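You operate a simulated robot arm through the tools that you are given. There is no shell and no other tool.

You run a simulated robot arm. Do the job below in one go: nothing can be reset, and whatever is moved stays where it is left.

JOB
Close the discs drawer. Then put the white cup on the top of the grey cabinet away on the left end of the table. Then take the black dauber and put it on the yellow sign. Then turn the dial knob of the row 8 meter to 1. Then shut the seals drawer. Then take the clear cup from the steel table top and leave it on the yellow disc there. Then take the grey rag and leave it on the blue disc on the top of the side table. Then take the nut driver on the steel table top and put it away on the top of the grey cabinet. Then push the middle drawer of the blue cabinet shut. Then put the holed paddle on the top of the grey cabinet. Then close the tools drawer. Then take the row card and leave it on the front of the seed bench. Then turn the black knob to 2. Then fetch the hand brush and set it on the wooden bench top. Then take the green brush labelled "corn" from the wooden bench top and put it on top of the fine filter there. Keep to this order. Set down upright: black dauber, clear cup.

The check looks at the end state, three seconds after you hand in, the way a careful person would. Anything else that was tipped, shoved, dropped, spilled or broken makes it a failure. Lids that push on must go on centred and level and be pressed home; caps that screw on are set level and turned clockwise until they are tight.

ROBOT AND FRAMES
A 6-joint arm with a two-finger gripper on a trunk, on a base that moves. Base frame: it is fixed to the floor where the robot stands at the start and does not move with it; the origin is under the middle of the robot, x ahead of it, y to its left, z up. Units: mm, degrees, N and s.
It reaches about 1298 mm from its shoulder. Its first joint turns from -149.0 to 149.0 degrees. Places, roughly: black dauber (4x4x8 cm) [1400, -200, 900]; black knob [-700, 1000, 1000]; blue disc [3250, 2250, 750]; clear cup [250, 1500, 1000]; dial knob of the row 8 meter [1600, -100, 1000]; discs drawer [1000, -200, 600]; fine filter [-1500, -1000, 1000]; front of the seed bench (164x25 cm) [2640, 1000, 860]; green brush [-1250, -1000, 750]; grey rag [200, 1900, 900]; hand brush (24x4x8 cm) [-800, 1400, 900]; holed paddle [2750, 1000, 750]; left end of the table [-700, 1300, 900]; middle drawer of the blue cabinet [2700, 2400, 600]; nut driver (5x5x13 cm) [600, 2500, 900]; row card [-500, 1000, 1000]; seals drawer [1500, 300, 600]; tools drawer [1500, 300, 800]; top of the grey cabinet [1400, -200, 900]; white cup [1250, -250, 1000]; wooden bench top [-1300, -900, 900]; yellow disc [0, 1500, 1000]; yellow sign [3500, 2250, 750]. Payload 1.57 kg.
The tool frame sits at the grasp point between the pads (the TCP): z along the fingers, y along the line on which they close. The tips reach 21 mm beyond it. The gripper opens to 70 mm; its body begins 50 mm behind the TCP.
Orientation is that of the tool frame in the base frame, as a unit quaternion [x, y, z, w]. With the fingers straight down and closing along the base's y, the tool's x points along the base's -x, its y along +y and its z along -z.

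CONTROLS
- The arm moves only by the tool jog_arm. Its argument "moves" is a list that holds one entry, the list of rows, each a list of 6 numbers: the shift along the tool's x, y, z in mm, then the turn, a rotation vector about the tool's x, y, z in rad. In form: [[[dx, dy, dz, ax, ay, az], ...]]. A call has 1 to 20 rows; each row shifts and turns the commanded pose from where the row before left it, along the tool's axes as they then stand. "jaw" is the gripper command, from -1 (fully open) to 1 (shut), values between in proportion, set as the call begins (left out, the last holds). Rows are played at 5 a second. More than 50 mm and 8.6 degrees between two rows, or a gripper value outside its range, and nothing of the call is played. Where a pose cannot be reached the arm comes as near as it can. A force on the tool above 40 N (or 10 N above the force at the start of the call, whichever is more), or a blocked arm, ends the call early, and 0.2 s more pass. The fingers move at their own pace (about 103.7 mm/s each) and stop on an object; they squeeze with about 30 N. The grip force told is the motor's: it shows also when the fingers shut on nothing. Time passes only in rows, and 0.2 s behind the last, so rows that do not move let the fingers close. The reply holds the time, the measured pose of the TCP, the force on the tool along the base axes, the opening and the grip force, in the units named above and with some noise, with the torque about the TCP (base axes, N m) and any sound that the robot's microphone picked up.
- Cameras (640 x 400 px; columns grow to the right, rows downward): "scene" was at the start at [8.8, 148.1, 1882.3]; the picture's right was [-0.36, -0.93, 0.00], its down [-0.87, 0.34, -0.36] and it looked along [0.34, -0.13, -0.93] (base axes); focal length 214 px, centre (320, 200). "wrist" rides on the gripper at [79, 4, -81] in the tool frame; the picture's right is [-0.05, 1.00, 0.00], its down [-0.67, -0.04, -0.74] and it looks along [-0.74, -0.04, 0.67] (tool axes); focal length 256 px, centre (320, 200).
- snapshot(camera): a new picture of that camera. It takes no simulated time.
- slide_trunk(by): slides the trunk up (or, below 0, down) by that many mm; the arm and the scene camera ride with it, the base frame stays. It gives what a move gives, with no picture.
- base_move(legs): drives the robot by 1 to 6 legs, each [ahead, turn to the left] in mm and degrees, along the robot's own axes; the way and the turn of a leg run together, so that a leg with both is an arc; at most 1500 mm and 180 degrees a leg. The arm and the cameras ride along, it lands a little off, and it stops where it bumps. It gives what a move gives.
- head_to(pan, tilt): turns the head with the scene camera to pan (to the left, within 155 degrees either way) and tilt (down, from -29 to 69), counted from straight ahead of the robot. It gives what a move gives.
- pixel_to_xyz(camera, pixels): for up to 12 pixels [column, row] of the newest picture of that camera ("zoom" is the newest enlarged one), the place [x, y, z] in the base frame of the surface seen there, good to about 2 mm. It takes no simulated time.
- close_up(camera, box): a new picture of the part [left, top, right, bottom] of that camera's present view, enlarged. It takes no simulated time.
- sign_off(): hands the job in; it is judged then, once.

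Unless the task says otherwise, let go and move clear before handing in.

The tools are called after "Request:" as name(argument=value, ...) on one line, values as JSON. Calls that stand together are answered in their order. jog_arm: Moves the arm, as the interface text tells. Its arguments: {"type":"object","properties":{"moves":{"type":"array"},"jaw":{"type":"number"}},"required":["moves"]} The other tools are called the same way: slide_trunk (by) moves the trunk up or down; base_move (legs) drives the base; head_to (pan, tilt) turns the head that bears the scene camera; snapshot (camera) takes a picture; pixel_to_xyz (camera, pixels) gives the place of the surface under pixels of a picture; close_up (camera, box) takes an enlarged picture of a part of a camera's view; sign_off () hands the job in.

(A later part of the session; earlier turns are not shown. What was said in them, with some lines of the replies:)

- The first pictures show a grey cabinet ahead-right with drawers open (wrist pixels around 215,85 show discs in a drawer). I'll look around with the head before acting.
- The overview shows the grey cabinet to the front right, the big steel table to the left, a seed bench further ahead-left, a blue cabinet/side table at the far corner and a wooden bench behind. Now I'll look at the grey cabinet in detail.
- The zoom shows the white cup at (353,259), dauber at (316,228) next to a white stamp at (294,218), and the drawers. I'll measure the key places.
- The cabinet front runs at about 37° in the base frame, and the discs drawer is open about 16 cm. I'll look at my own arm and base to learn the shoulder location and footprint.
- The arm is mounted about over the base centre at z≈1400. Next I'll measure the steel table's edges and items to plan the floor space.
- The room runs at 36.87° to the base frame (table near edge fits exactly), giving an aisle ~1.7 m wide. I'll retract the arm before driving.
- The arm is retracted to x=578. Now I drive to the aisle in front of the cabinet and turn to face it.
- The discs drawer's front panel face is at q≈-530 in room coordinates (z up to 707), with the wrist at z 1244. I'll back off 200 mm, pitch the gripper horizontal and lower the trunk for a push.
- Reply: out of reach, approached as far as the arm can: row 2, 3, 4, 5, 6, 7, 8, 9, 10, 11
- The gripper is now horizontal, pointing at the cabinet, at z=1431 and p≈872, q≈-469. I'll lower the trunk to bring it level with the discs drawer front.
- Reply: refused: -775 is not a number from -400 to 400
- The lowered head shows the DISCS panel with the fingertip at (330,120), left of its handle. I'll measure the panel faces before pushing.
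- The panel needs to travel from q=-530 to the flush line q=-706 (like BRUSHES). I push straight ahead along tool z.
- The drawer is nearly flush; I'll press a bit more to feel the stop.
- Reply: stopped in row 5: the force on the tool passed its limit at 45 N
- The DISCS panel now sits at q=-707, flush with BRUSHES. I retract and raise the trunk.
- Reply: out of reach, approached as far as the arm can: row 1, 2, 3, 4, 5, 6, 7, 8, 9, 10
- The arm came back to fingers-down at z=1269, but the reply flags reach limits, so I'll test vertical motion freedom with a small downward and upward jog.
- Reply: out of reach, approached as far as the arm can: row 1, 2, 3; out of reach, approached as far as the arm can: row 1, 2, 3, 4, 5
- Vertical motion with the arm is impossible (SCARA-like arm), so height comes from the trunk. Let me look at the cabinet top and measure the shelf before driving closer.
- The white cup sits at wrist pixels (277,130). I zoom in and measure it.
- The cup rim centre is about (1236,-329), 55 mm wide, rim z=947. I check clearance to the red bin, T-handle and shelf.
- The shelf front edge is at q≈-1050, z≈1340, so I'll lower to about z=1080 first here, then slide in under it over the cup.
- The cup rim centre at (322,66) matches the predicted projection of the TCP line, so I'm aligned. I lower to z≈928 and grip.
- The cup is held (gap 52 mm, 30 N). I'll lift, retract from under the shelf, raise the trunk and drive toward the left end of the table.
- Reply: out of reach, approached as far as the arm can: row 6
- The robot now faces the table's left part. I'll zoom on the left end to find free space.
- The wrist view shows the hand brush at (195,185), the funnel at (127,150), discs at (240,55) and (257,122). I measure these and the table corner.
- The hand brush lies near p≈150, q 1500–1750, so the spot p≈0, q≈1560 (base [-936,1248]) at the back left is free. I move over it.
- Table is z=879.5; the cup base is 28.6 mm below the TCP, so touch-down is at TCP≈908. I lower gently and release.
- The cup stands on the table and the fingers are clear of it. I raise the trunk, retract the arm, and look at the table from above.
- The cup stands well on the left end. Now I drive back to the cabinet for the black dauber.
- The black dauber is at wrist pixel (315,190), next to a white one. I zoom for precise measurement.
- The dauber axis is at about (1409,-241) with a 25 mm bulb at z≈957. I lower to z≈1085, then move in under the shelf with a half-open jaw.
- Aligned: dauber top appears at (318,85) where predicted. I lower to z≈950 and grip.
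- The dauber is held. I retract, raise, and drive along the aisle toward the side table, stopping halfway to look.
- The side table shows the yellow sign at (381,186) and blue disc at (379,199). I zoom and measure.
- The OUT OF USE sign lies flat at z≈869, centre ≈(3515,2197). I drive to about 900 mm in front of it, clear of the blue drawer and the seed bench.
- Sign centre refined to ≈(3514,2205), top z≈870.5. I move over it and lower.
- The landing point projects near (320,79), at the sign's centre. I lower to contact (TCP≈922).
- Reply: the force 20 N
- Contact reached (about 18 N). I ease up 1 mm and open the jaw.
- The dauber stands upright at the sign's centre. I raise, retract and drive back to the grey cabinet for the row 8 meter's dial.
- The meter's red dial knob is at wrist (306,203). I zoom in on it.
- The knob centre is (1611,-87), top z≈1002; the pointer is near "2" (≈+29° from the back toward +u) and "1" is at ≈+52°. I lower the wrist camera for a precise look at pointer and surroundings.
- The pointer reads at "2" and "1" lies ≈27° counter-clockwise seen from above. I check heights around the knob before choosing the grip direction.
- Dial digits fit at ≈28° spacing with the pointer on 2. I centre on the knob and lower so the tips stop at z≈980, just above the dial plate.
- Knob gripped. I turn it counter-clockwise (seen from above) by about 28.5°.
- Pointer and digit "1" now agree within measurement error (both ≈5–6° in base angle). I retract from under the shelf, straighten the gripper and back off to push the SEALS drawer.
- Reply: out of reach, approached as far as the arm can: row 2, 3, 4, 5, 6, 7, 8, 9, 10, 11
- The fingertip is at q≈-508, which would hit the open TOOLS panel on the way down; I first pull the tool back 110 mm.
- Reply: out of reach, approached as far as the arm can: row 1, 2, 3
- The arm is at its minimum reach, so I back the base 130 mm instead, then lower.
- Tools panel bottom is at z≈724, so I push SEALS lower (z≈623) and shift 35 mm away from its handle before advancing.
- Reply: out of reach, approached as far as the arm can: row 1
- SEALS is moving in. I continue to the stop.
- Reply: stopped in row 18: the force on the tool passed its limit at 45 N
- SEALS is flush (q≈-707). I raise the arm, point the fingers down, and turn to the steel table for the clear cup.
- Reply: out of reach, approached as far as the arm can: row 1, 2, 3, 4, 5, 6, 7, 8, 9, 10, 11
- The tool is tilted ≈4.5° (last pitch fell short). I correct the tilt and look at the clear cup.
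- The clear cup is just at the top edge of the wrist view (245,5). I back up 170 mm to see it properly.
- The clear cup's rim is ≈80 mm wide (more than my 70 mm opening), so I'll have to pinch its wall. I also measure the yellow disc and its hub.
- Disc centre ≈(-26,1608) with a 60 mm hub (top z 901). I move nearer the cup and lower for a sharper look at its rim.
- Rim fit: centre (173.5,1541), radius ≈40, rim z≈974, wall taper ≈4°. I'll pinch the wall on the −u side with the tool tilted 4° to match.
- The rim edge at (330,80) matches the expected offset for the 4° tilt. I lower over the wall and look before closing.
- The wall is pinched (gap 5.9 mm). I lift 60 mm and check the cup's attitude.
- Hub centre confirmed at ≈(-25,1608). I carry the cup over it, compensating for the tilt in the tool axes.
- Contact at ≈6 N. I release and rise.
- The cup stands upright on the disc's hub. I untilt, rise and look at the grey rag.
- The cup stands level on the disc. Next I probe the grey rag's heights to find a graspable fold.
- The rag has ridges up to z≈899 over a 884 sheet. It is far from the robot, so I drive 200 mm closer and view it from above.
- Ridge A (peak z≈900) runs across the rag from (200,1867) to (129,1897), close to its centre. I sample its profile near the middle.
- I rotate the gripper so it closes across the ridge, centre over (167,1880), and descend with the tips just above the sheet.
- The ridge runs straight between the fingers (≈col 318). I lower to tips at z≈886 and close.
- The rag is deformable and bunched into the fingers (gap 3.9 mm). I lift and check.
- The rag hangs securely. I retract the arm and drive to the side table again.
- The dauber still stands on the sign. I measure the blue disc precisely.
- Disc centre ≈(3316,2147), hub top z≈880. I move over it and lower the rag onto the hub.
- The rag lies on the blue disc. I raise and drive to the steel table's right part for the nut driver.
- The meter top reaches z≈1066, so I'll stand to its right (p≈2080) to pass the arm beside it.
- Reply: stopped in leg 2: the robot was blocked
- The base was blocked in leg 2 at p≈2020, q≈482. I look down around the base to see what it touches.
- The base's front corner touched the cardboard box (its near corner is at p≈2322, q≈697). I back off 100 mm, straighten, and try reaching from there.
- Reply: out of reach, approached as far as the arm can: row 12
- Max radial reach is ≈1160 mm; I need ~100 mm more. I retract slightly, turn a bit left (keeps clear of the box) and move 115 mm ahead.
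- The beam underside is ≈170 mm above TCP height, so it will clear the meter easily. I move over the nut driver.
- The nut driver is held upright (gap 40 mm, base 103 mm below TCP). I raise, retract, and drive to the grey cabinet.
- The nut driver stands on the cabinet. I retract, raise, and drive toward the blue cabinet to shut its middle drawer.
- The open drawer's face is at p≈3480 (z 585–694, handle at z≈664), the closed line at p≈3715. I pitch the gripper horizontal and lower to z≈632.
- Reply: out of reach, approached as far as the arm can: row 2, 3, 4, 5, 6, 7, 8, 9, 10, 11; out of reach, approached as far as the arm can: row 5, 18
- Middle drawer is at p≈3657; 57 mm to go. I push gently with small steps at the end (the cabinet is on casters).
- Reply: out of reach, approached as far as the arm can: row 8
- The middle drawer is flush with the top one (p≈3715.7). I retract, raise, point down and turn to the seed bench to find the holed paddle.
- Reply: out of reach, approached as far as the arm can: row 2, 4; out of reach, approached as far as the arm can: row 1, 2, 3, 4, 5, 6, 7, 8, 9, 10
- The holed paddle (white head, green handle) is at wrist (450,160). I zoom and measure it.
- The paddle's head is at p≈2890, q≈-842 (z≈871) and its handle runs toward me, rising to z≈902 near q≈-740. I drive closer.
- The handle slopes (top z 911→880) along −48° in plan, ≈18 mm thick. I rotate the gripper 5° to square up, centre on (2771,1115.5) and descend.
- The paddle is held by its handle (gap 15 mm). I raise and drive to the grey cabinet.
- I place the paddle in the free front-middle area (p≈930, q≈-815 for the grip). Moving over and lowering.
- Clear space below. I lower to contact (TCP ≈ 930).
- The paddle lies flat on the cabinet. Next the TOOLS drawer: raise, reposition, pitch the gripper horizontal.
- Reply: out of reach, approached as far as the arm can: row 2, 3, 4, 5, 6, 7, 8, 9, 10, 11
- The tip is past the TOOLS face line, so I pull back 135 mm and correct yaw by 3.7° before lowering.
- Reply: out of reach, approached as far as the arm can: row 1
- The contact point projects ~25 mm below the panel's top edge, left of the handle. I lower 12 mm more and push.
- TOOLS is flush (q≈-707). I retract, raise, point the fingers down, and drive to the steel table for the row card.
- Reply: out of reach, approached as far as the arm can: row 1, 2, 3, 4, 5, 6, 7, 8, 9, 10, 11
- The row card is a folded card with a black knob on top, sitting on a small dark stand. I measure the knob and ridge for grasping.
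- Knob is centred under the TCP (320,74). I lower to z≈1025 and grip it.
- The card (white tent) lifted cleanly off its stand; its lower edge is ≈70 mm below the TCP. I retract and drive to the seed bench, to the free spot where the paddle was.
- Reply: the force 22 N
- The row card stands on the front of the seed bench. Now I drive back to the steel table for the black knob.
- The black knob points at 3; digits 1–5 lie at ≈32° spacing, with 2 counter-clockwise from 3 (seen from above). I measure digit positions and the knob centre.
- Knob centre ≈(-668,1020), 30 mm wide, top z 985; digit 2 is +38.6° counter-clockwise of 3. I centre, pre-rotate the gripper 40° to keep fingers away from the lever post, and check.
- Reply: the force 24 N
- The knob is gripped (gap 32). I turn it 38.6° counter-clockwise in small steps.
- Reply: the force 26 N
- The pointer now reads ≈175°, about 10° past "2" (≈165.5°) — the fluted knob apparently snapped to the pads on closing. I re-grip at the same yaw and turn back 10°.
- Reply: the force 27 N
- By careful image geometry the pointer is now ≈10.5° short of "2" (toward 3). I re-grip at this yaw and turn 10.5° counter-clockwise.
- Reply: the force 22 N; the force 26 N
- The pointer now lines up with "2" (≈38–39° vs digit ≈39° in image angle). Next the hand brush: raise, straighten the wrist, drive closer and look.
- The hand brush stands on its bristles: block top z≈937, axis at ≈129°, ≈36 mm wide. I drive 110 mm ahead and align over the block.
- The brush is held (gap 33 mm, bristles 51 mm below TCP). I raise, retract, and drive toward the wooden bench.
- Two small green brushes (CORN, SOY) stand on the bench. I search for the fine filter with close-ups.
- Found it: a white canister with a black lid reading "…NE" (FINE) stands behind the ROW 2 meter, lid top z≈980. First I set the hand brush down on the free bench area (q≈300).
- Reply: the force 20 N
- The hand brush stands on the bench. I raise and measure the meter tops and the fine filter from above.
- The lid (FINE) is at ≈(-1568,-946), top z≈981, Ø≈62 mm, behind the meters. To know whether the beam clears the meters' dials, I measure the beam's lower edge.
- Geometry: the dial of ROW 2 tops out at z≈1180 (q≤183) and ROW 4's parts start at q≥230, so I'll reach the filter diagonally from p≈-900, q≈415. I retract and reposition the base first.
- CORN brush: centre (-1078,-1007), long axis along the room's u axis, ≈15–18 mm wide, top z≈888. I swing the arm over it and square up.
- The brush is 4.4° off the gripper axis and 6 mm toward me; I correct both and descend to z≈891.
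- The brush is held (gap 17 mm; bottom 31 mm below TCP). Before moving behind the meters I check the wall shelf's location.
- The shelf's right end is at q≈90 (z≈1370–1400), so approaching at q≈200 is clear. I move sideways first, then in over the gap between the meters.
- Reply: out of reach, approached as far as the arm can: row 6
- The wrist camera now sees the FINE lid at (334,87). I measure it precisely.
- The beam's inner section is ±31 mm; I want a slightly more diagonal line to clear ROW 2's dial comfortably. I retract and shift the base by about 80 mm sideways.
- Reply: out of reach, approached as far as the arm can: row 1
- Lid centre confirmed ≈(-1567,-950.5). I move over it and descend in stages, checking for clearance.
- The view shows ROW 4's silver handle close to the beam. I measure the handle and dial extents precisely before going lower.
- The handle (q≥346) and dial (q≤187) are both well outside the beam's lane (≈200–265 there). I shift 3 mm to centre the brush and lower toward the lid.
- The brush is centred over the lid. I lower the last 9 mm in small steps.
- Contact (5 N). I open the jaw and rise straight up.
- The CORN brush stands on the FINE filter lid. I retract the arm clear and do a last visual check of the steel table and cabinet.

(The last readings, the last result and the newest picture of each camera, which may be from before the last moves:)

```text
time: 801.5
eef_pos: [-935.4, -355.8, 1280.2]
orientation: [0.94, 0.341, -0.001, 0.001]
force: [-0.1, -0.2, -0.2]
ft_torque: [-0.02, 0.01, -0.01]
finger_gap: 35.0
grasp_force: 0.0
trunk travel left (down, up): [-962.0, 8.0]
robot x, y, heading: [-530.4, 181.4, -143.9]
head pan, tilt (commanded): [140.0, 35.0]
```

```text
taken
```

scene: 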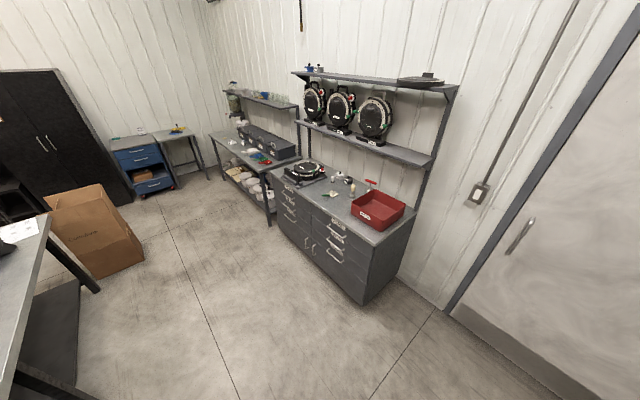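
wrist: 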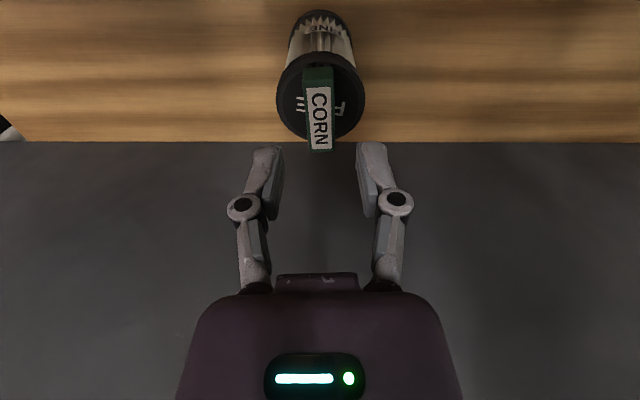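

Request:
close_up(camera="scene", box=[90, 100, 410, 300])

Request:
close_up(camera="scene", box=[260, 150, 420, 250])

Request:
head_to(pan=-110, tilt=40)

Request:
close_up(camera="scene", box=[260, 150, 420, 250])

Request:
close_up(camera="scene", box=[400, 140, 560, 240])

Request:
head_to(pan=10, tilt=40)

Request:
close_up(camera="scene", box=[240, 150, 400, 250])

```text
2.00 times, centred on (250, 200) of scene
```

zoom: 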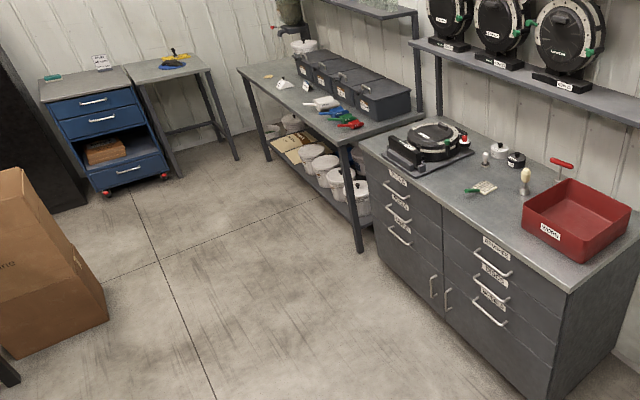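

```text
4.00 times, centred on (340, 200) of scene
```

zoom: 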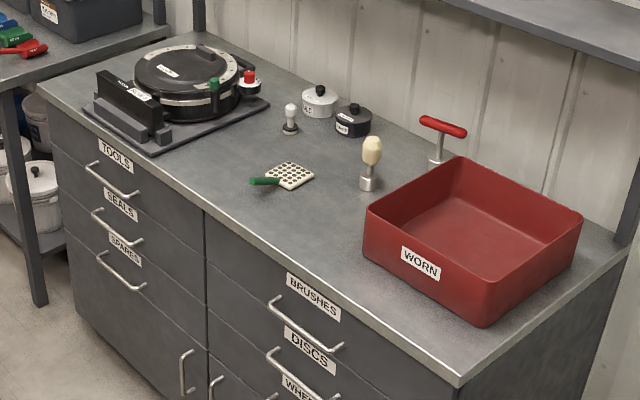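

```text
time: 805.0
eef_pos: [-935.7, -357.3, 1280.6]
orientation: [0.94, 0.341, -0.001, 0.001]
force: [-0.1, 0.5, -0.7]
ft_torque: [-0.02, 0.0, 0.03]
finger_gap: 35.2
grasp_force: 0.0
trunk travel left (down, up): [-962.0, 8.0]
robot x, y, heading: [-529.8, 185.9, -144.1]
head pan, tilt (commanded): [-110.0, 40.0]
```

```text
4.00 times, centred on (340, 200) of scene
```

zoom: 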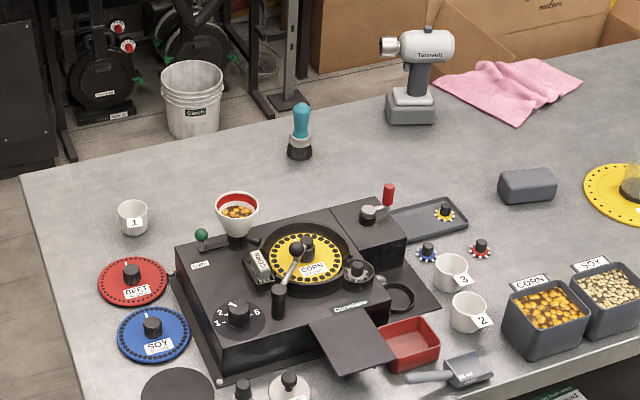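

```text
4.00 times, centred on (480, 190) of scene
```

zoom: 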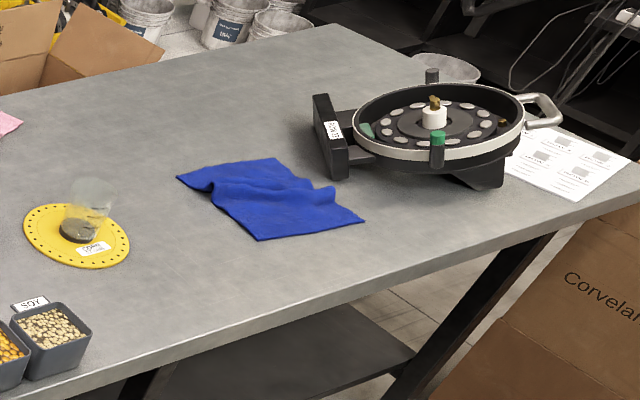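

```text
time: 807.0
eef_pos: [-936.2, -357.3, 1280.9]
orientation: [0.94, 0.341, -0.002, 0.001]
force: [0.6, 0.2, -0.8]
ft_torque: [-0.03, -0.04, 0.0]
finger_gap: 35.1
grasp_force: 0.0
trunk travel left (down, up): [-962.0, 8.0]
robot x, y, heading: [-531.8, 179.5, -144.0]
head pan, tilt (commanded): [10.0, 40.0]
```

```text
4.00 times, centred on (320, 200) of scene
```

zoom: 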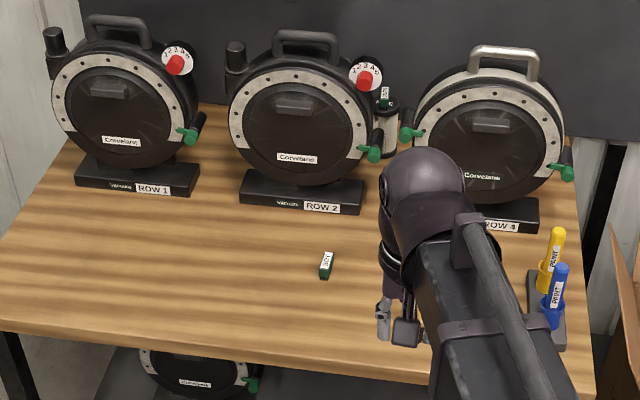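

Request:
head_to(pan=-110, tilt=40)

Request:
close_up(camera="scene", box=[303, 216, 335, 236])

Request:
head_to(pan=140, tilt=35)

Request:
close_up(camera="scene", box=[305, 160, 337, 180])

Request:
close_up(camera="scene", box=[160, 110, 280, 185])

```text
time: 809.0
eef_pos: [-936.7, -356.2, 1280.9]
orientation: [0.94, 0.341, -0.002, 0.0]
force: [-0.3, -0.1, 1.1]
ft_torque: [0.01, -0.01, -0.01]
finger_gap: 35.0
grasp_force: 0.1
trunk travel left (down, up): [-962.0, 8.0]
robot x, y, heading: [-529.1, 184.7, -144.0]
head pan, tilt (commanded): [-110.0, 40.0]
```

```text
16.00 times, centred on (319, 226) of scene
```

zoom: 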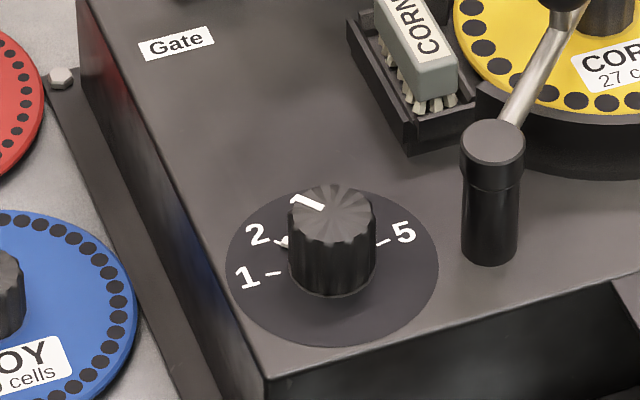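

```text
time: 812.5
eef_pos: [-935.4, -357.8, 1281.6]
orientation: [0.94, 0.341, -0.002, 0.0]
force: [0.6, -0.8, 0.1]
ft_torque: [0.0, 0.03, -0.04]
finger_gap: 35.1
grasp_force: 0.0
trunk travel left (down, up): [-962.0, 8.0]
robot x, y, heading: [-530.2, 184.0, -143.8]
head pan, tilt (commanded): [140.0, 35.0]
```

```text
16.00 times, centred on (321, 170) of scene
```

zoom: 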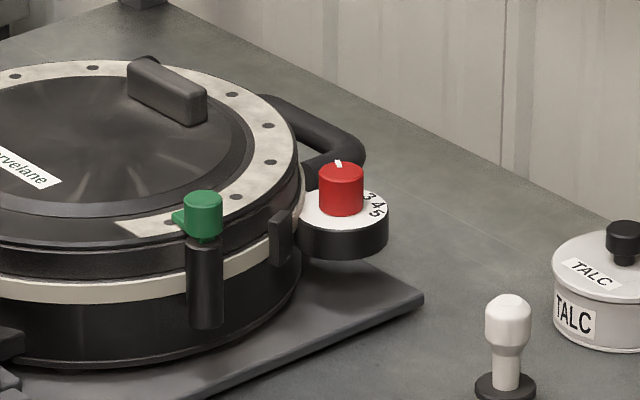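

```text
5.33 times, centred on (220, 148) of scene
```

zoom: 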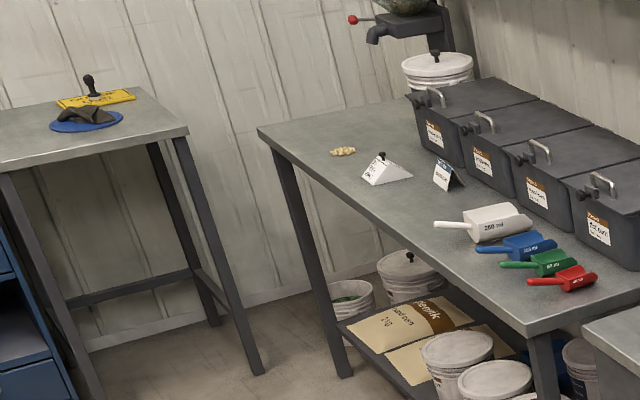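

The close-ups agree with the job: the black knob's pointer lines up with "2", the row 8 dial reads about "1", the drawers are flush, and every moved item stands where it was placed. The gripper is open and clear, so I hand in.

Request:
sign_off()

```text
The job is handed in.
```

I did all fifteen steps in the order you gave, and the job is handed in. I don't have the check's result. In my last look around, nothing was tipped, dropped or spilled.

- **Drawers:** The discs, seals and tools drawers sit flush with the grey cabinet's other drawer fronts. The middle drawer of the blue cabinet is flush with its top drawer.
- **Knobs:** In close-ups the black knob points at 2. By measurement the row 8 dial is within a few degrees of 1; the final look couldn't see that digit. The black knob took three tries, because its ridged sides slipped in the grip.
- **Upright items:** The black dauber stands on the yellow sign. The clear cup stands on the hub in the middle of the yellow disc, because its rim was too wide to grip any other way than by the wall.
- **Put away:**
  - The white cup is on the left end of the steel table.
  - The nut driver and holed paddle are on the grey cabinet.
  - The grey rag is on the blue disc.
  - The row card is on the front of the seed bench.
  - The hand brush is on the wooden bench.
  - The corn brush is on the fine filter's lid, behind the row 2 meter.

While driving to the nut driver, the base bumped a corner of the cardboard box at the right end of the steel table and stopped. The box looked unmoved afterwards, but I had no exact position from before to compare it with.
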